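You operate a simulated robot arm through the tools that you are given. There is no shell and no other tool. Be economical: measure what you need, move in short steps, check, and stop when the job is done.

Carry out the task below with a simulated robot arm. There is one attempt and no reset: what you move stays moved.

TASK
Play out what is left on the music box, then set tune 2 and wind to mark 1.
Fine: stop it before you wind; leave it stopped.

It is judged by the outcome, as a careful person would: the job done as asked, and still so three seconds after it is handed in. It fails if anything else is knocked over, pushed out of place, dropped, spilled or broken.

THE ROBOT
A 7-joint arm with a two-finger parallel gripper, fixed in place. Base frame: the origin is at the foot of the arm, x ahead of it, y to its left, z up; the work surface is at about z = 740. Lengths are in mm, angles in rad, forces in N, time in s.
With the tool pointing down near the work surface it reaches from about 200 to 680 mm from the base axis. Its first joint turns from -1.152 to 1.152 rad. Payload 2.4 kg.
Tool frame: the origin (TCP) lies between the finger pads and is the grasp point; the fingertips stand 30 mm ahead of it; z points along the fingers, y is the line along which they close. The gripper opens to 94 mm. The fingers are 28 mm wide and 10 mm thick; the gripper's body (50 by 96 mm) begins 55 mm behind the TCP.
Orientation is told as [roll, pitch, yaw] about the base's x, y, z axes, in that order, counted from this pose: with the fingers straight down and closing along the base's y, the tool's x points along the base's -x, its y along +y and its z along -z.

THE INTERFACE
- The arm moves only by the tool apply_moves. Its argument "targets" is a list of rows, each a list of 7 numbers: the finger opening in mm, from 0 to 94, then the shift along the tool's x, y, z in mm, then the turn, a rotation vector about the tool's x, y, z in rad. In form: [[jaw, dx, dy, dz, wx, wy, wz], ...]. A call has 1 to 8 rows; each row shifts and turns the commanded pose from where the row before left it, along the tool's axes as they then stand. A row lasts 0.2 s, in which the tool goes at most 50 mm and 0.15 rad; a call with a longer step from one row to the next is refused whole, and so is a gripper value outside its range. A pose out of reach is approached as far as the arm can. The call stops where the force on the tool passes 70 N (or 10 N more than at its start, if that is more) or the arm is blocked; 0.2 s more then pass. The fingers move at their own pace (about 153 mm/s each) and stop on an object; they squeeze with about 41 N. The grip force told is the motor's: it shows also when the fingers shut on nothing. Time passes only in rows, and 0.2 s behind the last, so rows that do not move let the fingers close. It gives the time, the measured TCP pose, the force on the tool (base axes), the opening and the grip force at its end, in the units of the frame above (readings bear some noise), and new pictures: "show" is both (left out), scene, wrist or none.
- Cameras (640 x 400 px; columns grow to the right, rows downward): "scene" is fixed at [25.8, 475.3, 1467.6]; the picture's right is [-0.84, -0.54, 0.00], its down [-0.25, 0.39, -0.88] and it looks along [0.48, -0.74, -0.47] (base axes); focal length 333 px, centre (320, 200). "wrist" rides on the gripper at [-37, 0, -58] in the tool frame; the picture's right is [0.00, -1.00, 0.00], its down [0.97, 0.00, -0.24] and it looks along [0.24, 0.00, 0.97] (tool axes); focal length 218 px, centre (320, 200).
- measure_at(camera, pixels): for up to 12 pixels [column, row] of the newest picture of that camera ("zoom" is the newest enlarged one), the place [x, y, z] in the base frame of the surface seen there, good to about 3 mm, but the place of the scene camera against the robot may be out by one fixed shift of up to 25 mm in any direction. No time passes.
- close_up(camera, box): a new picture of the part [left, top, right, bottom] of that camera's present view, enlarged. No time passes.
- job_done(): hands the job in; it is judged then, once.

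Work in short steps. Measure before you move; look again where a grasp or a placing could have gone wrong, and mend it. You have 80 turns and 120 pictures in all, the two below and enlarged ones among them. Open the gripper and draw the arm clear of the work before you hand the job in, unless the task says otherwise; then end with one line.

The tools are called as a command line: name --pt "numbers of a row" for each row, then --argument value for the rest, lists and objects as JSON in quotes. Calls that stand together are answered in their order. apply_moves: Moves the arm, as the interface text tells. Its arguments: {"type":"object","properties":{"targets":{"type":"array","items":{"type":"array","items":{"type":"number"}}},"show":{"type":"string","enum":["both","scene","wrist","none"]}},"required":["targets"]} The other tools are called the same way: measure_at (camera, pixels) gives the place of the surface under pixels of a picture; close_up (camera, box) takes an enlarged picture of a part of a camera's view; job_done () hands the job in.

At the start:

```text
time_s: 0.0
eef_pos: [365.5, -88.6, 1161.2]
tool_rot: [0.0, 0.0, 0.001]
ft_force: [1.0, -0.4, -0.7]
width: 93.9
gripper_force: 0.1
```

scene: 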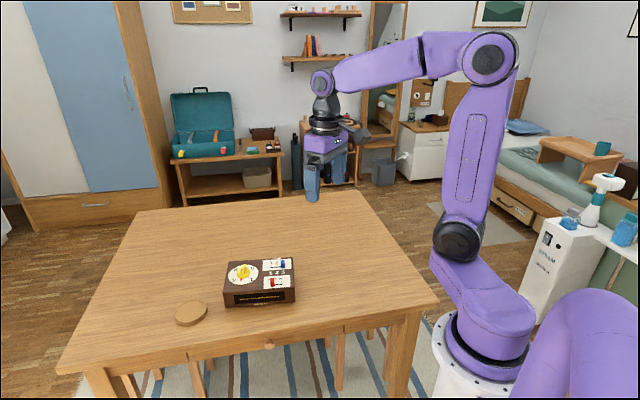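
wrist: 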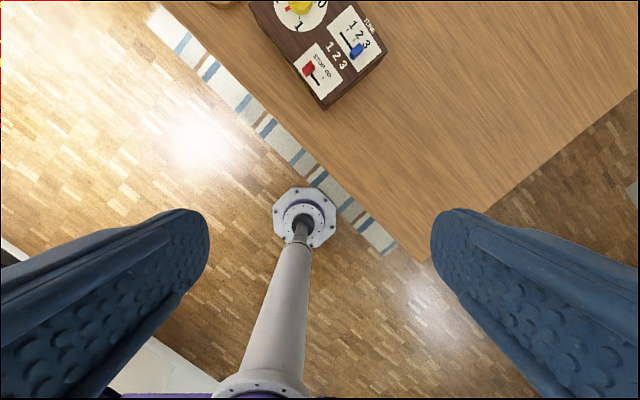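

I start by looking closely at the music box in both cameras.

close_up --camera "scene" --box '[160, 240, 320, 340]'

close_up --camera "wrist" --box '[220, 0, 412, 120]'

```text
4.00 times, centred on (240, 290) of scene
```

zoom: 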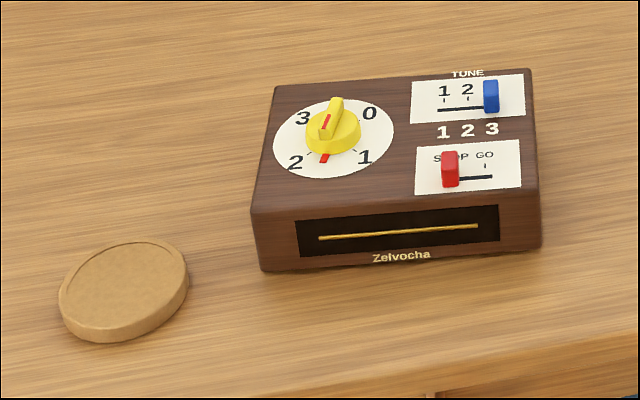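

```text
3.33 times, centred on (316, 60) of wrist
```

zoom: 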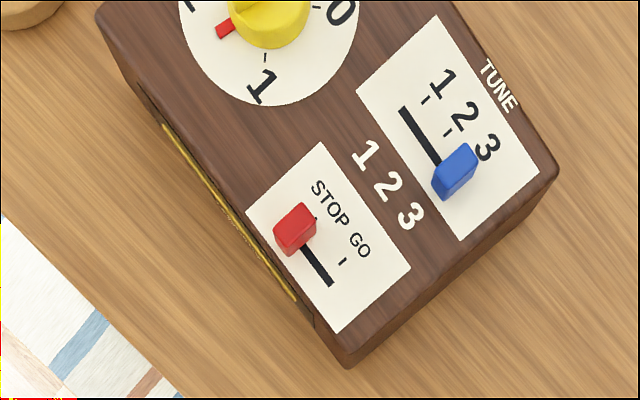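

The red slider is at STOP, the blue one at 3, and the knob pointer sits between 1 and 2. I measure the parts in the enlarged wrist picture.

measure_at --camera "zoom" --pixels '[[295, 215], [318, 262], [332, 284], [455, 160], [402, 108], [424, 140], [265, 25], [100, 5], [348, 362], [555, 180], [390, 185], [345, 262]]'

measure_at --camera "scene" --pixels '[[243, 270], [272, 282], [282, 264], [225, 295], [230, 262], [292, 258], [294, 293]]'

```text
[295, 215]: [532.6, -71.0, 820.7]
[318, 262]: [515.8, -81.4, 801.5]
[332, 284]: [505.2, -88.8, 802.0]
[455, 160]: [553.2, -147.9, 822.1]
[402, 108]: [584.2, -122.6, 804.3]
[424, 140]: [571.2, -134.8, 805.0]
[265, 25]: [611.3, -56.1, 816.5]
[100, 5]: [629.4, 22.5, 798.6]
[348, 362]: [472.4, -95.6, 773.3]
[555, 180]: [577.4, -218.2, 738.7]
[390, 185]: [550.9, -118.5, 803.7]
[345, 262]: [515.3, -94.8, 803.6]
```

```text
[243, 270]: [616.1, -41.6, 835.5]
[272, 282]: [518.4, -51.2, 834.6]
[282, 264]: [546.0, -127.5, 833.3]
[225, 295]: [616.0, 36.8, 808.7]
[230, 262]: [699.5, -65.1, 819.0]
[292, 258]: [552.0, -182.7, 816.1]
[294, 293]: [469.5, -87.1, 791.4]
```

Box top is at z≈803, with the slide axis along about (-0.8,-0.6). I move the tool over the box to get a better wrist view.

apply_moves --pt "94 -32 0 33 0 0 0" --pt "94 -32 0 33 0 0 0" --pt "94 -32 0 33 0 0 0" --pt "94 -32 0 33 0 0 0" --pt "94 -32 0 33 0 0 0" --pt "94 -32 0 33 0 0 0" --show "wrist"

```text
time_s: 1.4
eef_pos: [559.5, -89.4, 963.8]
tool_rot: [-0.002, -0.001, 0.0]
ft_force: [-0.8, -0.2, -0.1]
width: 94.0
gripper_force: 0.0
```

wrist: 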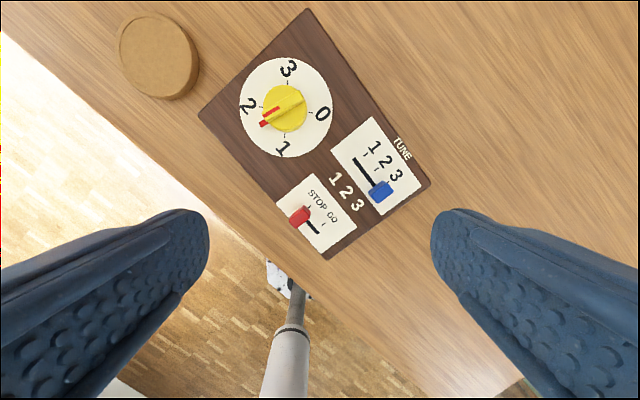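

close_up --camera "wrist" --box '[200, 20, 440, 270]'

```text
1.60 times, centred on (320, 145) of wrist
```

zoom: 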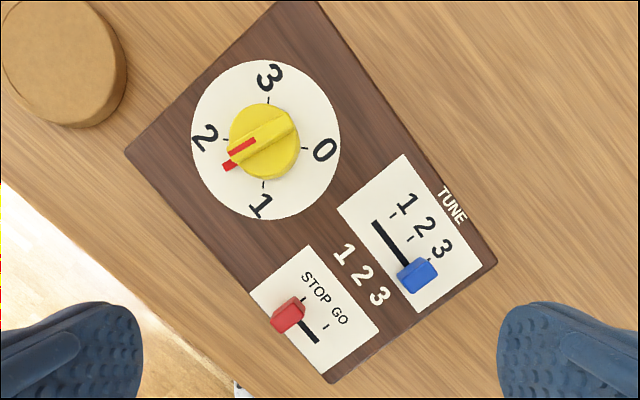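

measure_at --camera "zoom" --pixels '[[286, 310], [317, 340], [304, 300], [326, 327], [420, 270], [375, 224], [393, 216], [412, 240], [263, 141], [229, 165], [289, 117], [268, 98]]'

measure_at --camera "zoom" --pixels '[[264, 182], [226, 138], [304, 149], [127, 150], [330, 382], [495, 262], [265, 177], [240, 125], [430, 262]]'

```text
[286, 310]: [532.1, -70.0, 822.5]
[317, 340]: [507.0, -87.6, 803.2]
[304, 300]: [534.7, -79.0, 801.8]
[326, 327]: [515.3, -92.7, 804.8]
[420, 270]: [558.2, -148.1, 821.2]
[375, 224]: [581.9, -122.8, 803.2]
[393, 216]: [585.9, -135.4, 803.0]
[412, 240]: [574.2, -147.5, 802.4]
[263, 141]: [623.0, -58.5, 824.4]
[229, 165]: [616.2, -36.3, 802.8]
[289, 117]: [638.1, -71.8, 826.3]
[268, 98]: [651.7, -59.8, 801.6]
```

```text
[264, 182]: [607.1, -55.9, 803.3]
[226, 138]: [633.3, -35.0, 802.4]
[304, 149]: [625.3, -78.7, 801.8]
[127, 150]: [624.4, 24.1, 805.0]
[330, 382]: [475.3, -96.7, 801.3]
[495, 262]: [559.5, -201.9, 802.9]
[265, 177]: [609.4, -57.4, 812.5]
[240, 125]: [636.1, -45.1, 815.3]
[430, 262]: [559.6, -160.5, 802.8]
```

Axis u=(-0.776,-0.63). Knob centre is about (629,-57), red slider (532,-70), blue (558,-148). I turn the tool so that the fingers close along the slide axis.

apply_moves --pt "40 0 0 0 0 0 0.148" --pt "40 0 0 0 0 0 0.148" --pt "40 0 0 0 0 0 0.148" --pt "40 0 0 0 0 0 0.148" --pt "40 0 0 0 0 0 0.148" --pt "40 0 0 0 0 0 0.149" --show "wrist"

```text
time_s: 2.8
eef_pos: [558.7, -89.0, 963.1]
tool_rot: [0.0, 0.001, -0.893]
ft_force: [-0.1, -0.5, -0.6]
width: 40.0
gripper_force: 0.0
```

wrist: 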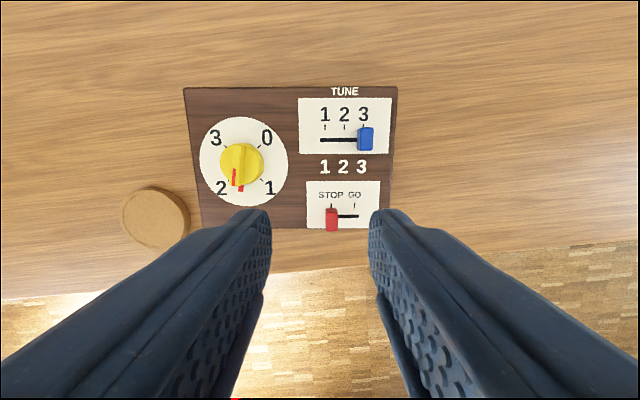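

measure_at --camera "wrist" --pixels '[[331, 212], [332, 222], [366, 132], [367, 142], [331, 204], [355, 205], [345, 127], [363, 126], [326, 128]]'

close_up --camera "wrist" --box '[180, 80, 400, 240]'

```text
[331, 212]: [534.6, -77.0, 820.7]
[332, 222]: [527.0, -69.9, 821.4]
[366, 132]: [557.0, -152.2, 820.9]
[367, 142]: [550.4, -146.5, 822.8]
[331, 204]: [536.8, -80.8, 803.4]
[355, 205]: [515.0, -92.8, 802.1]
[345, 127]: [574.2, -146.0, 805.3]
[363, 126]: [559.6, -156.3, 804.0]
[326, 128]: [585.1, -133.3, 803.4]
```

```text
2.50 times, centred on (290, 160) of wrist
```

zoom: 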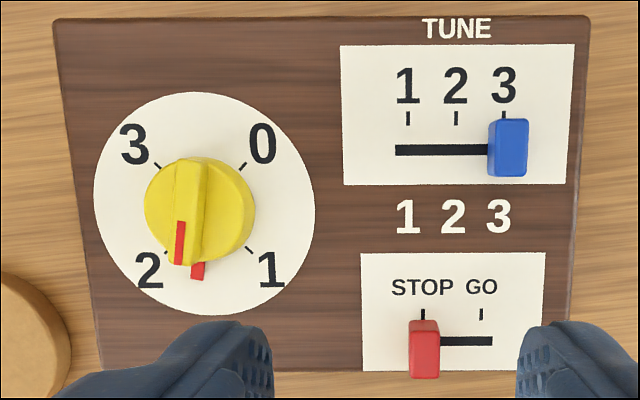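

Red slider centre is about (531,-73.5). I move above it with the jaw at 40 and check before going down.

apply_moves --pt "40 29.4 -11.8 0 0 0 0" --pt "40 0 0 45 0 0 0" --pt "40 0 0 45 0 0 0" --pt "40 0 0 10 0 0 0" --show "both"

```text
time_s: 3.8
eef_pos: [530.1, -72.4, 862.2]
tool_rot: [0.0, -0.001, -0.889]
ft_force: [-0.4, -0.5, -0.9]
width: 39.9
gripper_force: 0.1
```

scene: 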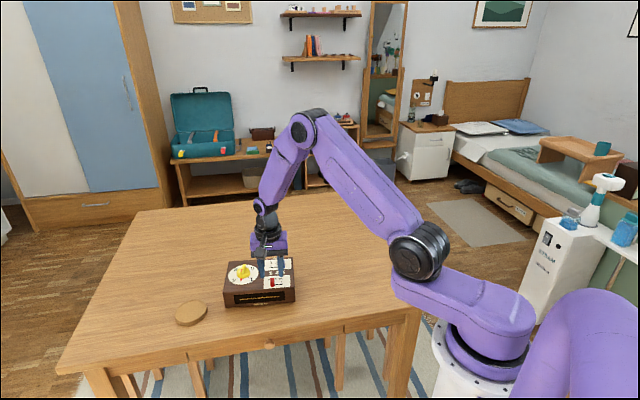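
wrist: 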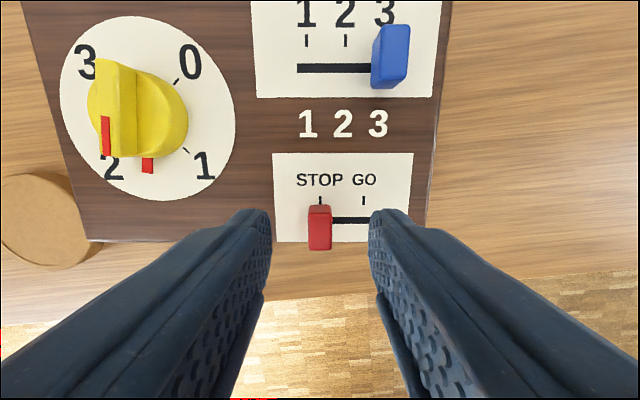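

The red slider is centred between the fingers (column 320). I go down 25 mm and close.

apply_moves --pt "40 0 0 15 0 0 0" --pt "40 0 0 9 0 0 0" --pt "25 0 0 0 0 0 0" --pt "8 0 0 0 0 0 0" --pt "8 0 0 0 0 0 0" --show "wrist"

```text
time_s: 5.0
eef_pos: [531.0, -72.7, 840.6]
tool_rot: [-0.002, 0.001, -0.888]
ft_force: [-0.2, -2.0, 0.0]
width: 11.3
gripper_force: 40.4
```

wrist: 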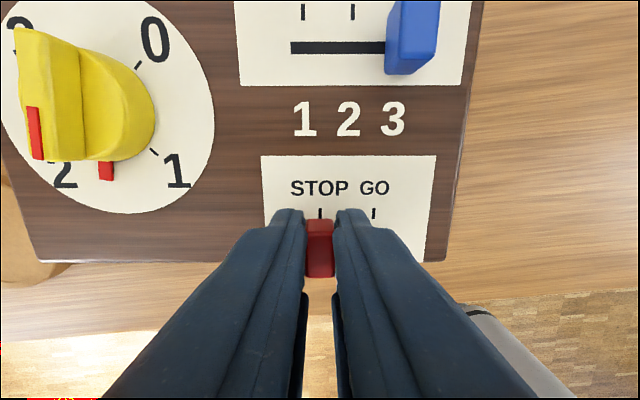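

The slider is held (11.3 mm wide). I slide it about 25 mm toward GO (tool -y).

apply_moves --pt "8 0 -9 0 0 0 0" --pt "8 0 -9 0 0 0 0" --pt "8 0 -6 0 0 0 0" --show "wrist"

```text
time_s: 5.8
eef_pos: [511.8, -88.2, 840.3]
tool_rot: [-0.001, -0.001, -0.889]
ft_force: [-0.6, 4.3, 2.2]
width: 11.3
gripper_force: 41.5
```

wrist: 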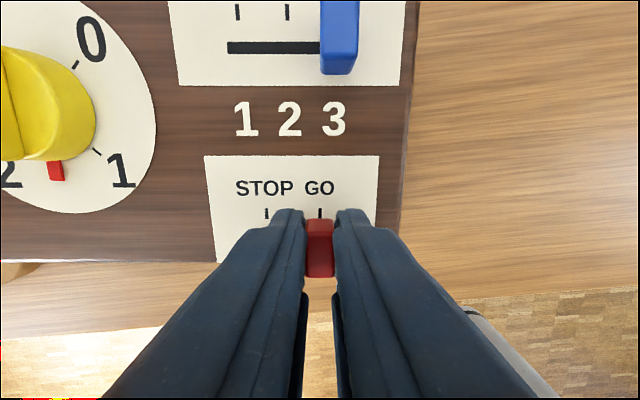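

It is at GO. I open slightly and wait, watching the knob pointer.

apply_moves --pt "26 0 0 0 0 0 0" --pt "26 0 0 0 0 0 0" --pt "26 0 0 0 0 0 0" --pt "26 0 0 0 0 0 0" --pt "26 0 0 0 0 0 0" --pt "26 0 0 0 0 0 0" --pt "26 0 0 0 0 0 0" --pt "26 0 0 0 0 0 0" --show "wrist"

```text
time_s: 7.6
eef_pos: [512.5, -88.7, 839.7]
tool_rot: [0.001, 0.002, -0.89]
ft_force: [0.2, -0.6, -0.2]
width: 26.3
gripper_force: 0.0
```

wrist: 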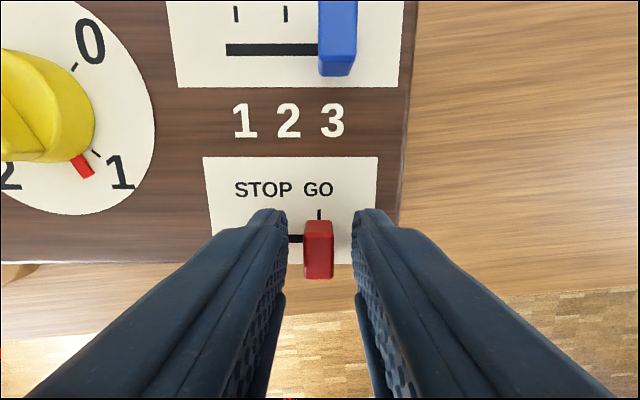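

It is playing and the pointer has turned to nearly 1. I keep waiting.

apply_moves --pt "26 0 0 0 0 0 0" --pt "26 0 0 0 0 0 0" --pt "26 0 0 0 0 0 0" --pt "26 0 0 0 0 0 0" --pt "26 0 0 0 0 0 0" --pt "26 0 0 0 0 0 0" --pt "26 0 0 0 0 0 0" --pt "26 0 0 0 0 0 0" --show "none"

apply_moves --pt "26 0 0 0 0 0 0" --pt "26 0 0 0 0 0 0" --pt "26 0 0 0 0 0 0" --pt "26 0 0 0 0 0 0" --pt "26 0 0 0 0 0 0" --pt "26 0 0 0 0 0 0" --pt "26 0 0 0 0 0 0" --pt "26 0 0 0 0 0 0" --show "none"

apply_moves --pt "26 0 0 0 0 0 0" --pt "26 0 0 0 0 0 0" --pt "26 0 0 0 0 0 0" --pt "26 0 0 0 0 0 0" --pt "26 0 0 0 0 0 0" --pt "26 0 0 0 0 0 0" --pt "26 0 0 0 0 0 0" --pt "26 0 0 0 0 0 0" --show "wrist"

```text
time_s: 9.4
eef_pos: [512.1, -88.0, 840.1]
tool_rot: [0.0, 0.001, -0.89]
ft_force: [-0.3, -0.3, -0.2]
width: 26.2
gripper_force: 0.0
```

```text
time_s: 11.2
eef_pos: [511.5, -88.9, 840.8]
tool_rot: [0.001, -0.001, -0.89]
ft_force: [0.4, 0.1, 0.5]
width: 25.9
gripper_force: 0.0
```

```text
time_s: 13.0
eef_pos: [512.0, -88.9, 840.4]
tool_rot: [0.001, -0.002, -0.892]
ft_force: [-0.4, 0.7, -0.5]
width: 25.9
gripper_force: 0.1
```

wrist: 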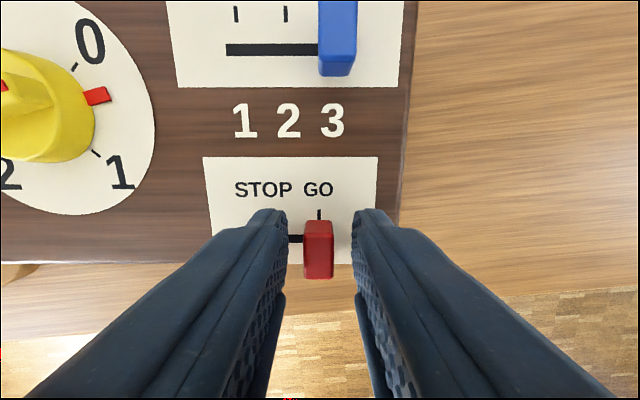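

The pointer is now between 1 and 0 (94,96). I wait for it to reach 0.

apply_moves --pt "26 0 0 0 0 0 0" --pt "26 0 0 0 0 0 0" --pt "26 0 0 0 0 0 0" --pt "26 0 0 0 0 0 0" --pt "26 0 0 0 0 0 0" --pt "26 0 0 0 0 0 0" --pt "26 0 0 0 0 0 0" --pt "26 0 0 0 0 0 0" --show "none"

apply_moves --pt "26 0 0 0 0 0 0" --pt "26 0 0 0 0 0 0" --pt "26 0 0 0 0 0 0" --pt "26 0 0 0 0 0 0" --pt "26 0 0 0 0 0 0" --pt "26 0 0 0 0 0 0" --pt "26 0 0 0 0 0 0" --pt "26 0 0 0 0 0 0" --show "none"

apply_moves --pt "26 0 0 0 0 0 0" --pt "26 0 0 0 0 0 0" --pt "26 0 0 0 0 0 0" --pt "26 0 0 0 0 0 0" --pt "26 0 0 0 0 0 0" --pt "26 0 0 0 0 0 0" --pt "26 0 0 0 0 0 0" --pt "26 0 0 0 0 0 0" --show "wrist"

```text
time_s: 14.8
eef_pos: [511.8, -88.0, 840.8]
tool_rot: [0.001, -0.001, -0.891]
ft_force: [0.1, 0.3, -0.1]
width: 25.9
gripper_force: 0.1
```

```text
time_s: 16.6
eef_pos: [512.0, -88.1, 840.4]
tool_rot: [0.0, -0.001, -0.89]
ft_force: [0.8, -0.2, 0.4]
width: 26.0
gripper_force: 0.0
```

```text
time_s: 18.4
eef_pos: [511.5, -88.2, 841.3]
tool_rot: [-0.001, 0.001, -0.891]
ft_force: [-1.2, -0.2, -0.2]
width: 26.1
gripper_force: 0.0
```

wrist: 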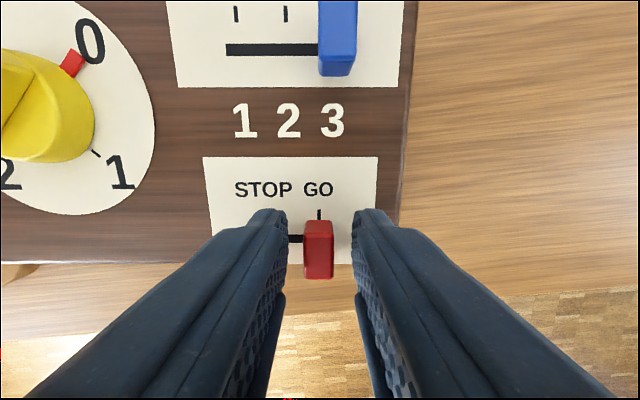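

The pointer is at the 0 tick. I wait once more to confirm that it has stopped.

apply_moves --pt "26 0 0 0 0 0 0" --pt "26 0 0 0 0 0 0" --pt "26 0 0 0 0 0 0" --pt "26 0 0 0 0 0 0" --pt "26 0 0 0 0 0 0" --pt "26 0 0 0 0 0 0" --pt "26 0 0 0 0 0 0" --pt "26 0 0 0 0 0 0" --show "wrist"

```text
time_s: 20.2
eef_pos: [512.5, -88.0, 840.4]
tool_rot: [-0.001, 0.0, -0.89]
ft_force: [-0.2, -0.7, -0.2]
width: 26.1
gripper_force: 0.0
```

wrist: 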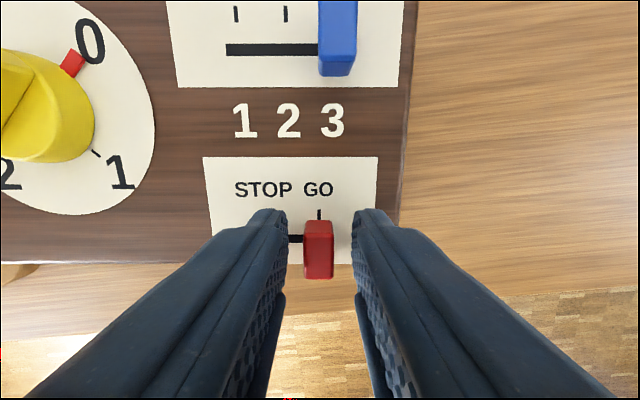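

The knob has not moved since the last picture, so it is played out at 0. I grip the red slider and slide it back to STOP.

apply_moves --pt "8 0 0 0 0 0 0" --pt "8 0 0 0 0 0 0" --pt "8 0 9 0 0 0 0" --pt "8 0 9 0 0 0 0" --pt "8 0 7.5 0 0 0 0" --pt "30 0 0 0 0 0 0" --pt "30 0 0 0 0 0 0" --show "wrist"

```text
time_s: 21.8
eef_pos: [532.1, -72.3, 839.6]
tool_rot: [0.0, -0.001, -0.891]
ft_force: [0.1, 0.3, -0.2]
width: 29.8
gripper_force: 0.0
```

wrist: 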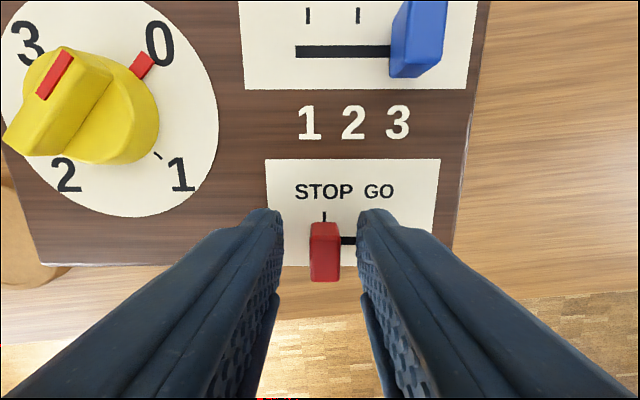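

Red is at STOP. I lift and move above the blue slider.

apply_moves --pt "40 0 0 -30 0 0 0" --pt "40 -37 -16 0 0 0 0" --pt "40 -36.6 -15.3 0 0 0 0" --show "wrist"

```text
time_s: 22.6
eef_pos: [554.6, -149.0, 868.2]
tool_rot: [0.0, 0.001, -0.888]
ft_force: [0.0, -0.2, 0.0]
width: 40.0
gripper_force: 0.0
```

wrist: 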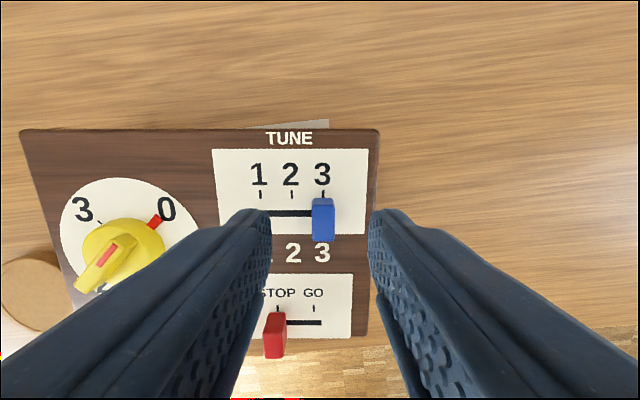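

The blue slider is centred (323,220). I go down 28 mm, grip it and slide 20 mm toward 2.

apply_moves --pt "40 0 0 16 0 0 0" --pt "40 0 0 12 0 0 0" --pt "25 0 0 0 0 0 0" --pt "8 0 0 0 0 0 0" --pt "8 0 0 0 0 0 0" --pt "8 0 9 0 0 0 0" --pt "8 0 9 0 0 0 0" --show "wrist"

```text
time_s: 24.2
eef_pos: [568.0, -136.2, 841.2]
tool_rot: [0.001, -0.002, -0.888]
ft_force: [-3.6, 1.4, 10.7]
width: 11.6
gripper_force: 40.9
```

wrist: 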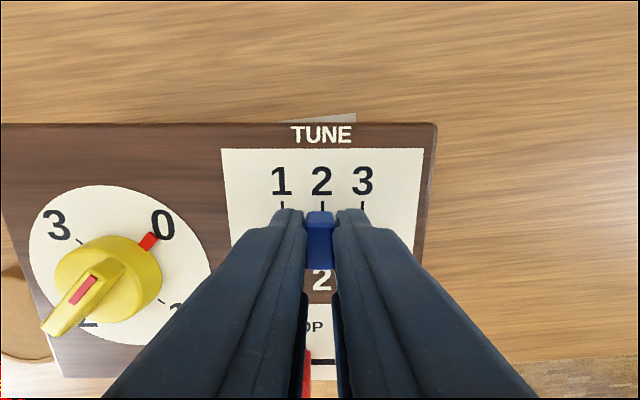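

The slider is at 2. I release and lift straight up to check.

apply_moves --pt "30 0 0 0 0 0 0" --pt "30 0 0 0 0 0 0" --pt "40 0 0 -30 0 0 0" --pt "40 0 0 -40 0 0 0" --pt "40 0 0 -40 0 0 0" --show "wrist"

close_up --camera "wrist" --box '[160, 140, 400, 290]'

```text
time_s: 25.4
eef_pos: [568.2, -137.8, 953.9]
tool_rot: [0.0, 0.0, -0.887]
ft_force: [0.7, 0.2, 0.3]
width: 39.8
gripper_force: 0.2
```

wrist: 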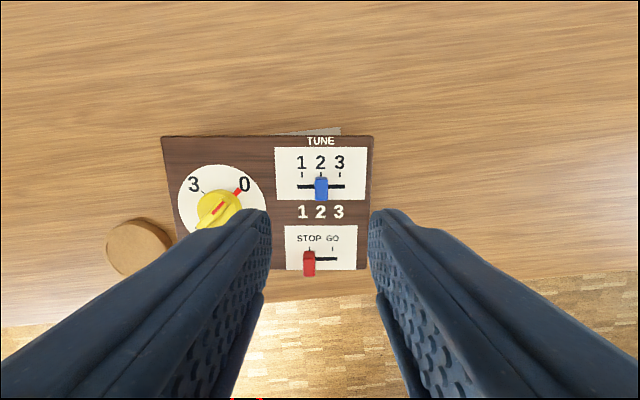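

```text
2.67 times, centred on (280, 215) of wrist
```

zoom: 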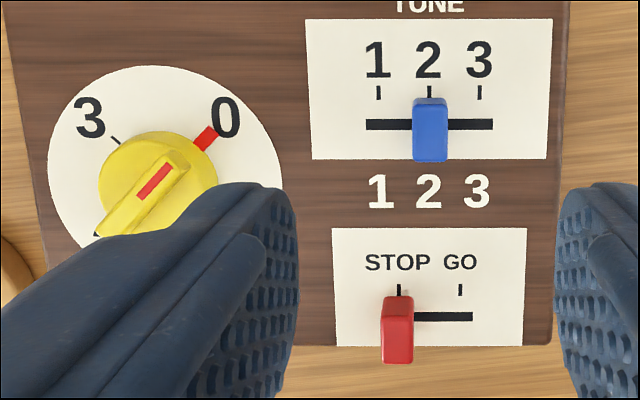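

Tune 2 and STOP are confirmed. I move over the knob centre (629,-57) and start turning to yaw ≈ +1.47, so that I can grip the ridge and wind clockwise.

apply_moves --pt "40 8 33 0 0 0 0" --pt "40 8 33 0 0 0 0" --pt "40 7.8 31.7 0 0 0 0" --pt "40 0 0 0 0 0 -0.148" --pt "40 0 0 0 0 0 -0.148" --pt "40 0 0 0 0 0 -0.148" --pt "40 0 0 0 0 0 -0.148" --pt "40 0 0 0 0 0 -0.148" --show "none"

apply_moves --pt "40 0 0 0 0 0 -0.148" --pt "40 0 0 0 0 0 -0.148" --pt "40 0 0 0 0 0 -0.148" --pt "40 0 0 0 0 0 -0.148" --pt "40 0 0 0 0 0 -0.148" --pt "40 0 0 0 0 0 -0.148" --pt "40 0 0 0 0 0 -0.148" --pt "40 0 0 0 0 0 -0.148" --show "none"

apply_moves --pt "40 0 0 0 0 0 -0.148" --pt "40 0 0 0 0 0 -0.148" --pt "40 0 0 0 0 0 -0.134" --show "both"

```text
time_s: 27.2
eef_pos: [628.4, -57.7, 950.7]
tool_rot: [-0.001, 0.0, -0.144]
ft_force: [0.2, -1.0, -0.4]
width: 40.0
gripper_force: 0.1
```

```text
time_s: 29.0
eef_pos: [629.4, -57.0, 950.9]
tool_rot: [0.0, 0.0, 1.038]
ft_force: [-0.3, -0.2, 0.5]
width: 39.9
gripper_force: 0.0
```

```text
time_s: 29.8
eef_pos: [630.3, -57.1, 950.8]
tool_rot: [0.001, 0.0, 1.469]
ft_force: [-0.1, 0.6, -0.3]
width: 40.1
gripper_force: 0.1
```

scene: 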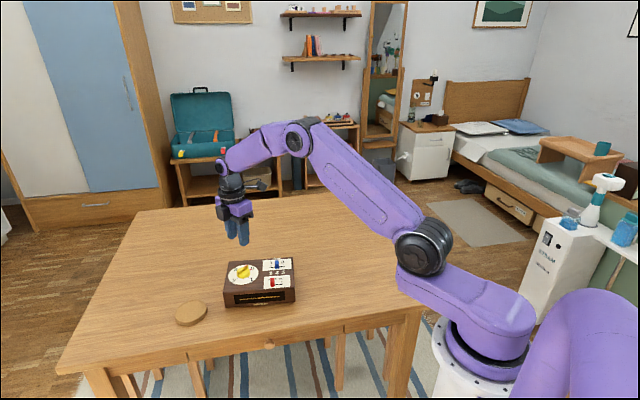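
wrist: 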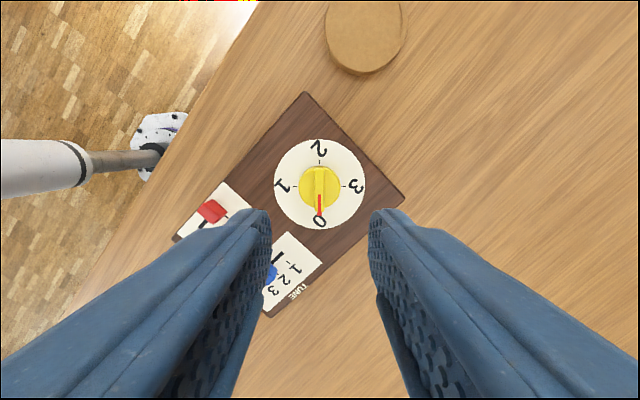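

The ridge stands upright in the picture at column 320, between the fingers. I measure its heights.

close_up --camera "wrist" --box '[256, 130, 384, 240]'

measure_at --camera "wrist" --pixels '[[320, 172], [320, 185], [320, 200], [320, 207], [308, 185], [333, 185], [320, 168], [320, 160], [293, 186], [348, 186]]'

```text
3.64 times, centred on (320, 185) of wrist
```

zoom: 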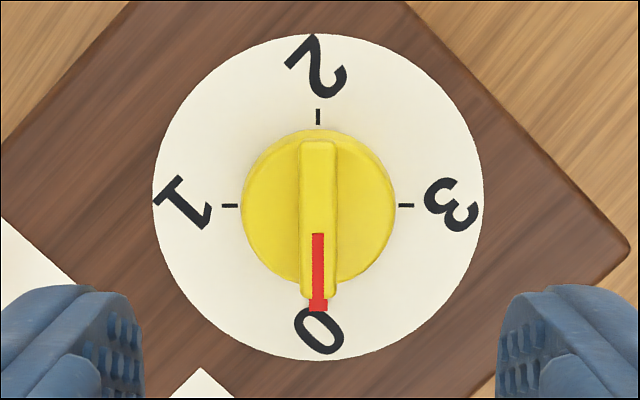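

```text
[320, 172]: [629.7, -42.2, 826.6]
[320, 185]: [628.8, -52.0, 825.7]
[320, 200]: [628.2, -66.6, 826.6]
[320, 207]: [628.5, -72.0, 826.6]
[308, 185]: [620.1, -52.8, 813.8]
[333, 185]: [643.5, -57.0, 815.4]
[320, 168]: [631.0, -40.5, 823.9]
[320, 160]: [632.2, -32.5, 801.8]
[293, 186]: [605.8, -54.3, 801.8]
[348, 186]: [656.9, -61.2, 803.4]
```

Ridge top is z 826.5 and the knob body top 814.5, so I lower the TCP to 848 (tips at 818) and look.

apply_moves --pt "36 0 0 45 0 0 0" --pt "30 0 0 40 0 0 0" --pt "30 0 0 17.5 0 0 0" --show "wrist"

```text
time_s: 30.6
eef_pos: [628.6, -58.6, 847.8]
tool_rot: [0.0, 0.0, 1.465]
ft_force: [-0.5, -0.1, 0.1]
width: 29.8
gripper_force: 0.1
```

wrist: 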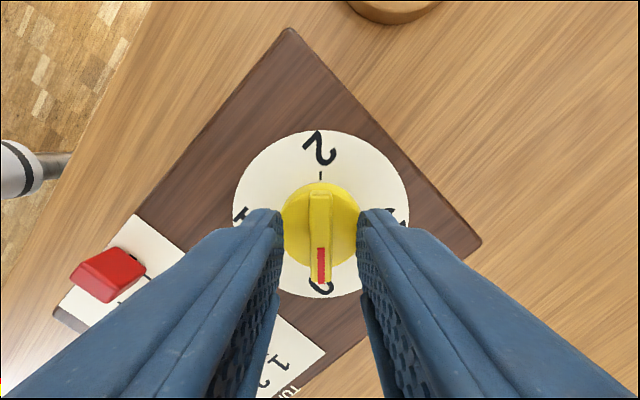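

The ridge is centred between the fingers. I close on it.

apply_moves --pt "18 0 0 0 0 0 0" --pt "6 0 0 0 0 0 0" --pt "6 0 0 0 0 0 0" --show "wrist"

```text
time_s: 31.4
eef_pos: [629.1, -58.3, 848.6]
tool_rot: [0.0, 0.0, 1.464]
ft_force: [4.4, 0.7, -0.5]
width: 8.9
gripper_force: 41.0
```

wrist: 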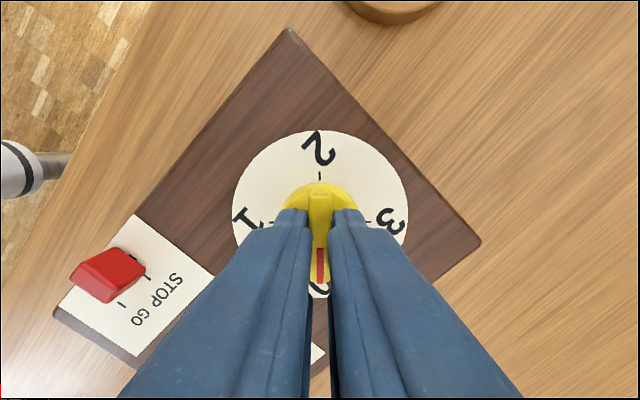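

Ridge gripped (8.9 mm). I wind clockwise (+wz), checking the force after the first few rows.

apply_moves --pt "6 0 0 0 0 0 0.13" --pt "6 0 0 0 0 0 0.13" --pt "6 0 0 0 0 0 0.13" --show "wrist"

```text
time_s: 32.2
eef_pos: [628.7, -55.9, 848.4]
tool_rot: [0.002, 0.002, 1.074]
ft_force: [1.2, 1.1, 0.6]
width: 8.6
gripper_force: 41.0
```

wrist: 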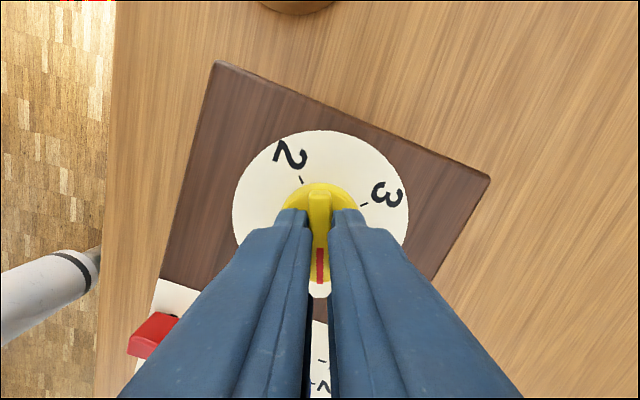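

The knob follows with low forces. I continue to a total of 90°.

apply_moves --pt "6 0 0 0 0 0 0.147" --pt "6 0 0 0 0 0 0.147" --pt "6 0 0 0 0 0 0.147" --pt "6 0 0 0 0 0 0.147" --pt "6 0 0 0 0 0 0.147" --pt "6 0 0 0 0 0 0.147" --pt "6 0 0 0 0 0 0.147" --pt "6 0 0 0 0 0 0.147" --show "wrist"

```text
time_s: 34.0
eef_pos: [629.5, -58.8, 848.9]
tool_rot: [-0.002, 0.0, -0.102]
ft_force: [-0.2, 0.6, -0.2]
width: 8.7
gripper_force: 41.2
```

wrist: 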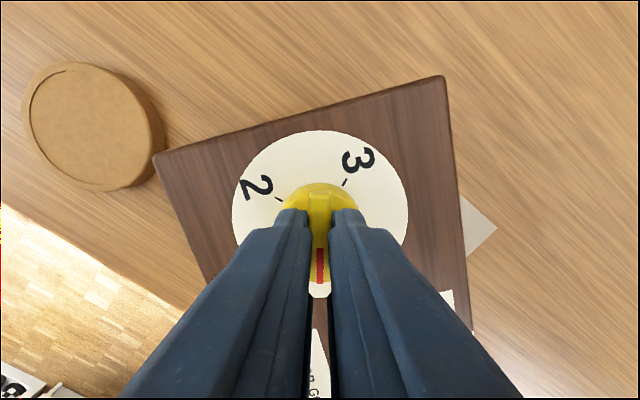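

The box edges have turned only about 62° in the picture, so the box itself seems to have turned with the knob by about 28°. I release, lift and look.

apply_moves --pt "20 0 0 0 0 0 0" --pt "30 0 0 0 0 0 0" --pt "40 0 0 -45 0 0 0" --pt "60 0 0 -45 0 0 0" --pt "60 0 0 -20 0 0 0" --show "both"

close_up --camera "scene" --box '[160, 230, 320, 330]'

```text
time_s: 35.2
eef_pos: [628.1, -57.4, 960.2]
tool_rot: [0.001, 0.0, -0.102]
ft_force: [-0.2, -0.2, -0.1]
width: 60.1
gripper_force: 0.0
```

scene: 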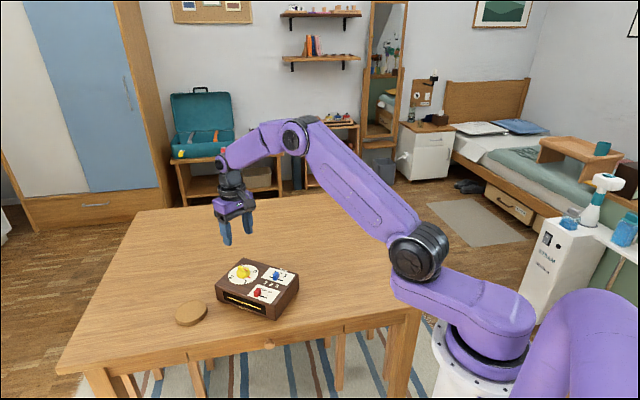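
wrist: 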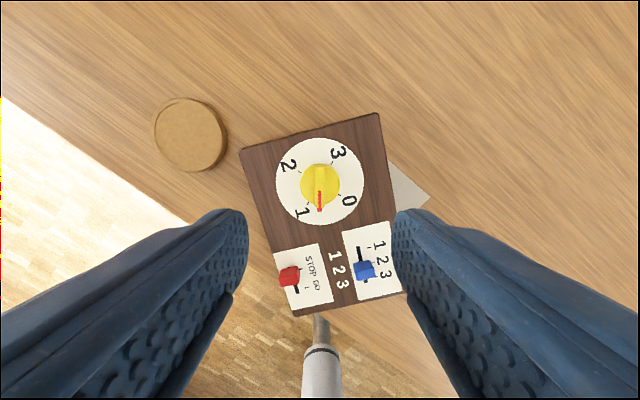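

```text
4.00 times, centred on (240, 280) of scene
```

zoom: 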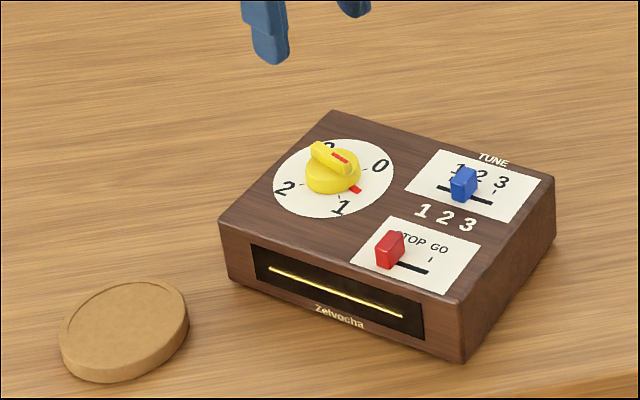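

The box turned about 30° about the knob, and the pointer is at about 0.7. I will regrip the ridge, press down on the knob so the box holds by friction, and wind slowly. First I descend, grip and press.

apply_moves --pt "36 0 0 45 0 0 0" --pt "30 0 0 45 0 0 0" --pt "30 0 0 21.5 0 0 0" --pt "30 0 0 0 0 0 0" --pt "18 0 0 0 0 0 0" --pt "6 0 0 0 0 0 0" --pt "6 0 0 2 0 0 0" --pt "6 0 0 1 0 0 0" --show "wrist"

```text
time_s: 37.0
eef_pos: [627.8, -58.6, 848.5]
tool_rot: [0.0, -0.004, -0.1]
ft_force: [-9.9, 1.5, 29.8]
width: 8.7
gripper_force: 41.1
```

wrist: 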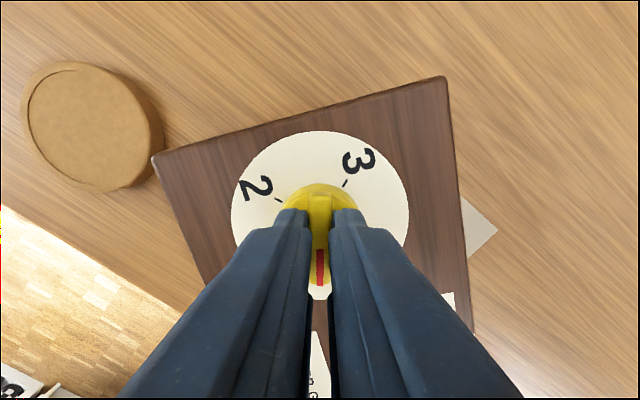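

Pressing with 30 N. I wind slowly and compare the box edge angle.

apply_moves --pt "6 0 0 0 0 0 0.03" --pt "6 0 0 0 0 0 0.03" --pt "6 0 0 0 0 0 0.03" --pt "6 0 0 0 0 0 0.03" --pt "6 0 0 0 0 0 0.03" --pt "6 0 0 0 0 0 0.03" --show "wrist"

```text
time_s: 38.4
eef_pos: [628.4, -57.1, 846.8]
tool_rot: [0.001, -0.006, -0.279]
ft_force: [-4.5, -0.3, 27.5]
width: 8.5
gripper_force: 41.2
```

wrist: 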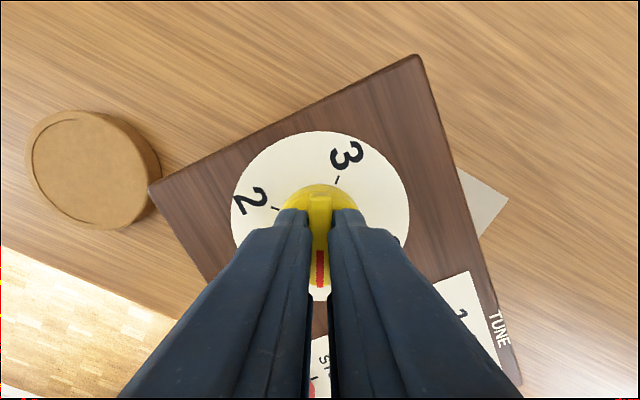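

The box stayed still this time (edge turned 11° for 10° of wind). About 15° remain.

apply_moves --pt "6 0 0 0 0 0 0.03" --pt "6 0 0 0 0 0 0.03" --pt "6 0 0 0 0 0 0.03" --pt "6 0 0 0 0 0 0.03" --pt "6 0 0 0 0 0 0.03" --pt "6 0 0 0 0 0 0.03" --pt "6 0 0 0 0 0 0.03" --pt "6 0 0 0 0 0 0.03" --show "wrist"

```text
time_s: 40.2
eef_pos: [629.1, -58.8, 846.4]
tool_rot: [0.001, -0.006, -0.522]
ft_force: [4.9, -2.2, 31.6]
width: 8.8
gripper_force: 41.3
```

wrist: 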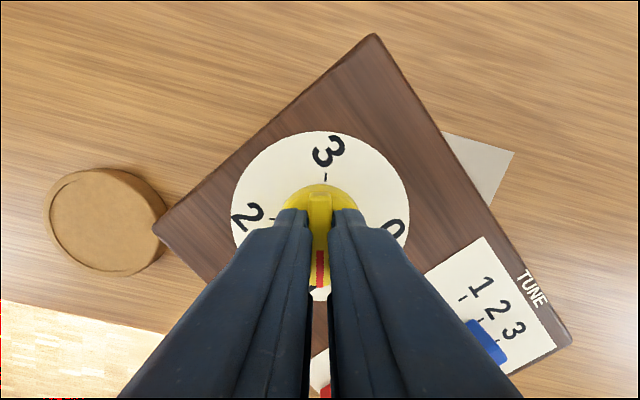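

Tick 3 is at (326,177), so about 8° remain. I wind 0.13 more, release and lift to check.

apply_moves --pt "6 0 0 0 0 0 0.033" --pt "6 0 0 0 0 0 0.033" --pt "6 0 0 0 0 0 0.033" --pt "6 0 0 0 0 0 0.033" --pt "6 0 0 0 0 0 0" --show "wrist"

apply_moves --pt "6 0 0 -4 0 0 0" --pt "20 0 0 0 0 0 0" --pt "30 0 0 0 0 0 0" --pt "40 0 0 -45 0 0 0" --pt "60 0 0 -45 0 0 0" --pt "60 0 0 -20 0 0 0" --show "both"

close_up --camera "wrist" --box '[200, 80, 440, 230]'

close_up --camera "scene" --box '[160, 230, 320, 330]'

```text
time_s: 41.4
eef_pos: [630.6, -58.4, 847.4]
tool_rot: [0.002, -0.006, -0.653]
ft_force: [2.4, 0.4, 26.6]
width: 8.8
gripper_force: 41.0
```

wrist: 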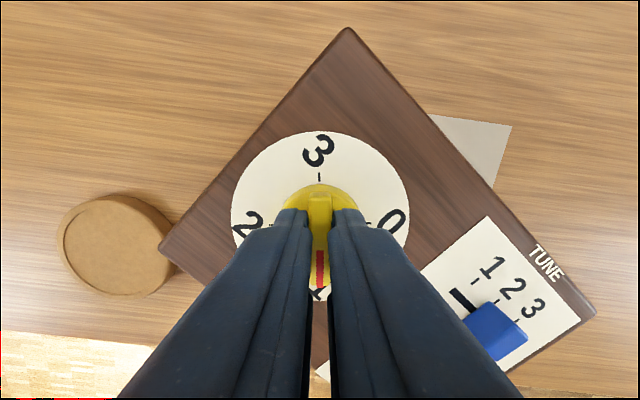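

```text
time_s: 42.8
eef_pos: [628.3, -59.7, 959.6]
tool_rot: [0.001, 0.003, -0.652]
ft_force: [0.5, -0.3, 0.5]
width: 59.7
gripper_force: 0.0
```

scene: 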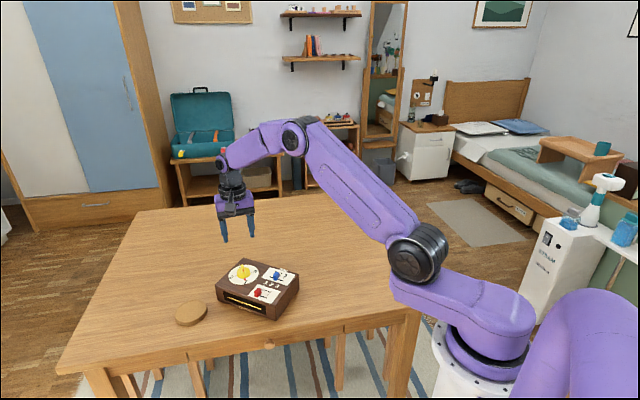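
wrist: 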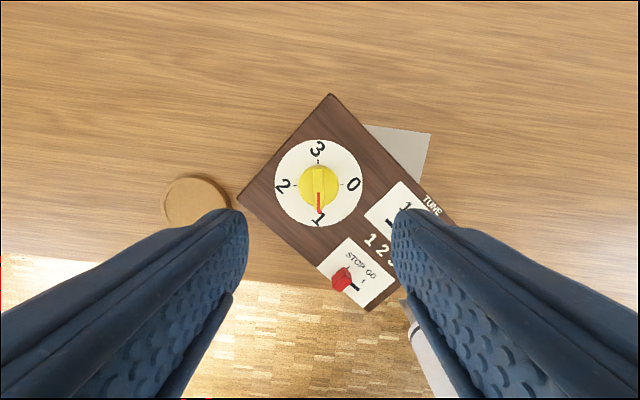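

```text
2.67 times, centred on (320, 155) of wrist
```

zoom: 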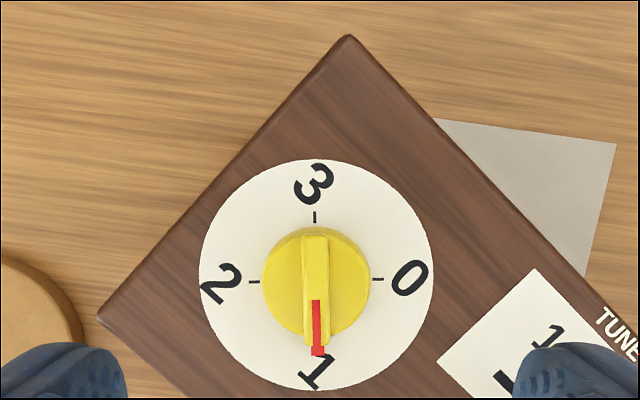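

```text
4.00 times, centred on (240, 280) of scene
```

zoom: 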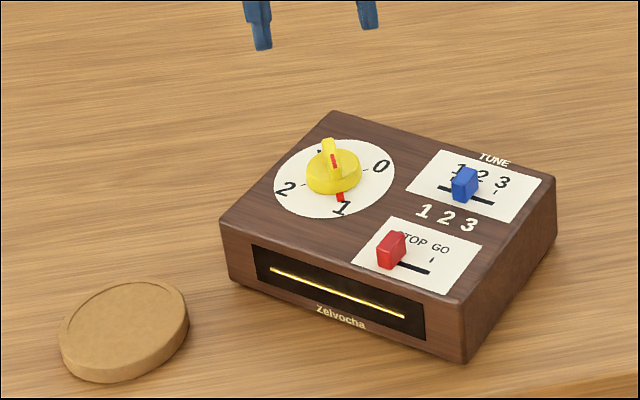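

The pointer is at mark 1, red at STOP, blue at 2, and the coaster has not moved. The box itself is turned about 30° clockwise, and a careful person would turn it back. I measure its present corners and the grey sheet beside it.

measure_at --camera "wrist" --pixels '[[240, 197], [332, 97], [371, 307], [319, 183], [400, 150], [430, 135], [423, 180], [372, 127], [345, 275], [215, 182], [300, 255]]'

measure_at --camera "scene" --pixels '[[216, 287], [276, 306], [299, 275], [243, 258], [217, 299], [276, 319]]'

```text
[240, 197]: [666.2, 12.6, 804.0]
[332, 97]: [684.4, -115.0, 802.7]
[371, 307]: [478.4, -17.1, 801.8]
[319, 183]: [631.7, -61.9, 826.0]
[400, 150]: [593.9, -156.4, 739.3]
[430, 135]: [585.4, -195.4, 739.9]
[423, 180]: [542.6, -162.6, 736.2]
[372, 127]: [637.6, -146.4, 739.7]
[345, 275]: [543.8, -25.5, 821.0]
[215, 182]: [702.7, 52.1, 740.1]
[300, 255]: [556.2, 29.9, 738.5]
```

```text
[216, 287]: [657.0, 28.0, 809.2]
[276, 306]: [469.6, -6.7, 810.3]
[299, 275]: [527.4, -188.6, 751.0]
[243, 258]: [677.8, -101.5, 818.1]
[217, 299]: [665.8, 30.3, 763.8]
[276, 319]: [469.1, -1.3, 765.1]
```

The box needs turning back 30° about the knob. I close the fingers and turn the tool to yaw +0.65 (flush with the front face's original direction), to push the front face near its right end.

apply_moves --pt "0 0 0 0 0 0 -0.145" --pt "0 0 0 0 0 0 -0.145" --pt "0 0 0 0 0 0 -0.145" --pt "0 0 0 0 0 0 -0.145" --pt "0 0 0 0 0 0 -0.145" --pt "0 0 0 0 0 0 -0.145" --pt "0 0 0 0 0 0 -0.145" --pt "0 0 0 0 0 0 -0.145" --show "none"

apply_moves --pt "0 0 0 0 0 0 -0.145" --show "wrist"

```text
time_s: 44.6
eef_pos: [629.3, -57.8, 959.9]
tool_rot: [0.001, 0.0, 0.509]
ft_force: [0.1, -0.9, -0.5]
width: 0.2
gripper_force: 33.2
```

```text
time_s: 45.0
eef_pos: [628.8, -58.1, 958.9]
tool_rot: [0.0, 0.0, 0.654]
ft_force: [0.5, 0.4, 0.7]
width: 0.2
gripper_force: 32.9
```

wrist: 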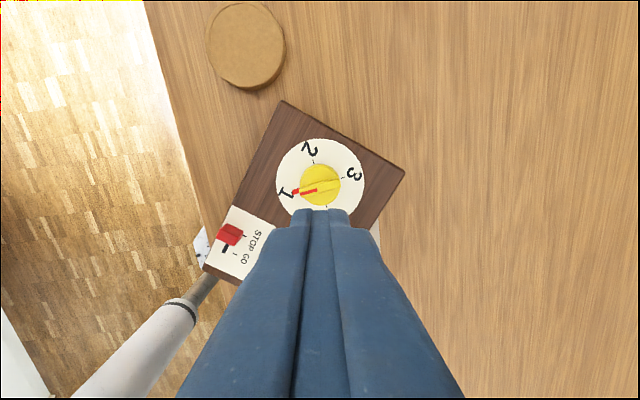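

apply_moves --pt "0 12 35.3 0 0 0 0" --pt "0 12 35.3 0 0 0 0" --pt "0 12 35.3 0 0 0 0" --pt "0 11.8 35.4 0 0 0 0" --pt "0 0 0 45 0 0 0" --pt "0 0 0 45 0 0 0" --show "both"

```text
time_s: 46.4
eef_pos: [505.6, 24.6, 865.9]
tool_rot: [0.001, 0.0, 0.653]
ft_force: [0.4, -0.9, 0.4]
width: 0.3
gripper_force: 33.2
```

scene: 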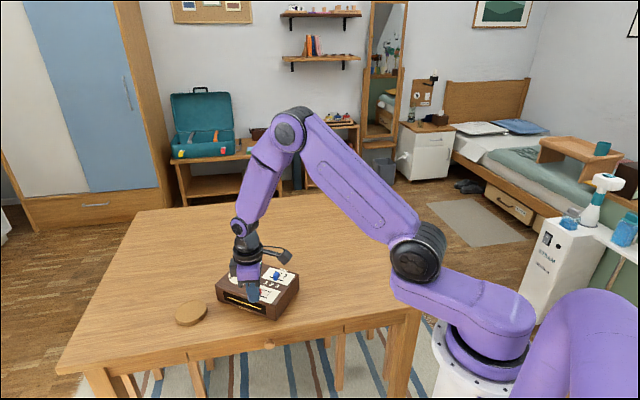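
wrist: 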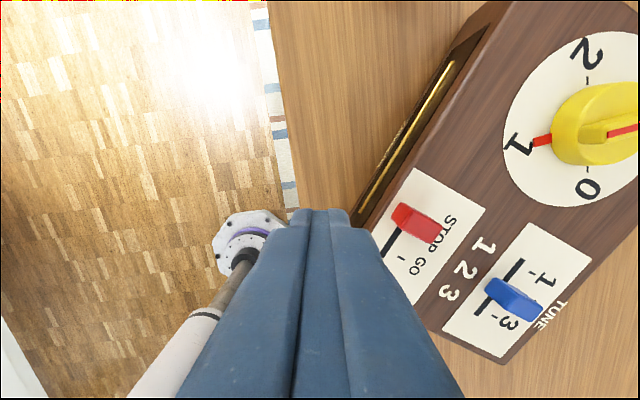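

The fingers are clear in front of the face. I lower to TCP z 796 and approach to near contact.

apply_moves --pt "0 0 0 40 0 0 0" --pt "0 0 0 30 0 0 0" --pt "0 9.5 -5 0 0 0 0" --pt "0 9.5 -5 0 0 0 0" --show "both"

```text
time_s: 47.4
eef_pos: [496.5, 5.2, 797.7]
tool_rot: [0.0, 0.001, 0.654]
ft_force: [-1.0, 6.1, 1.8]
width: 0.2
gripper_force: 33.1
```

scene: 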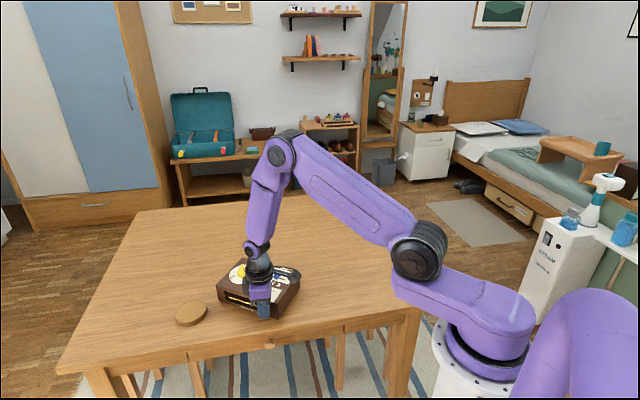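
wrist: 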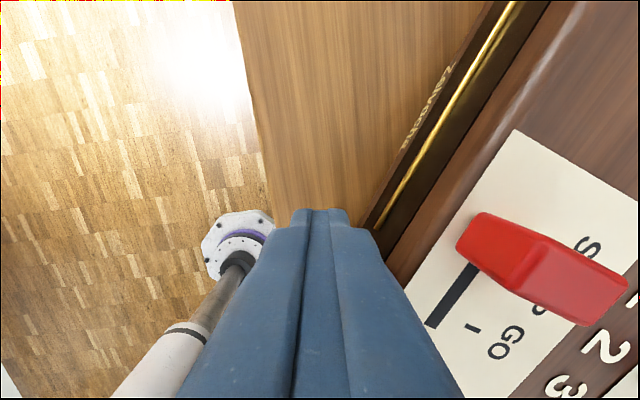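

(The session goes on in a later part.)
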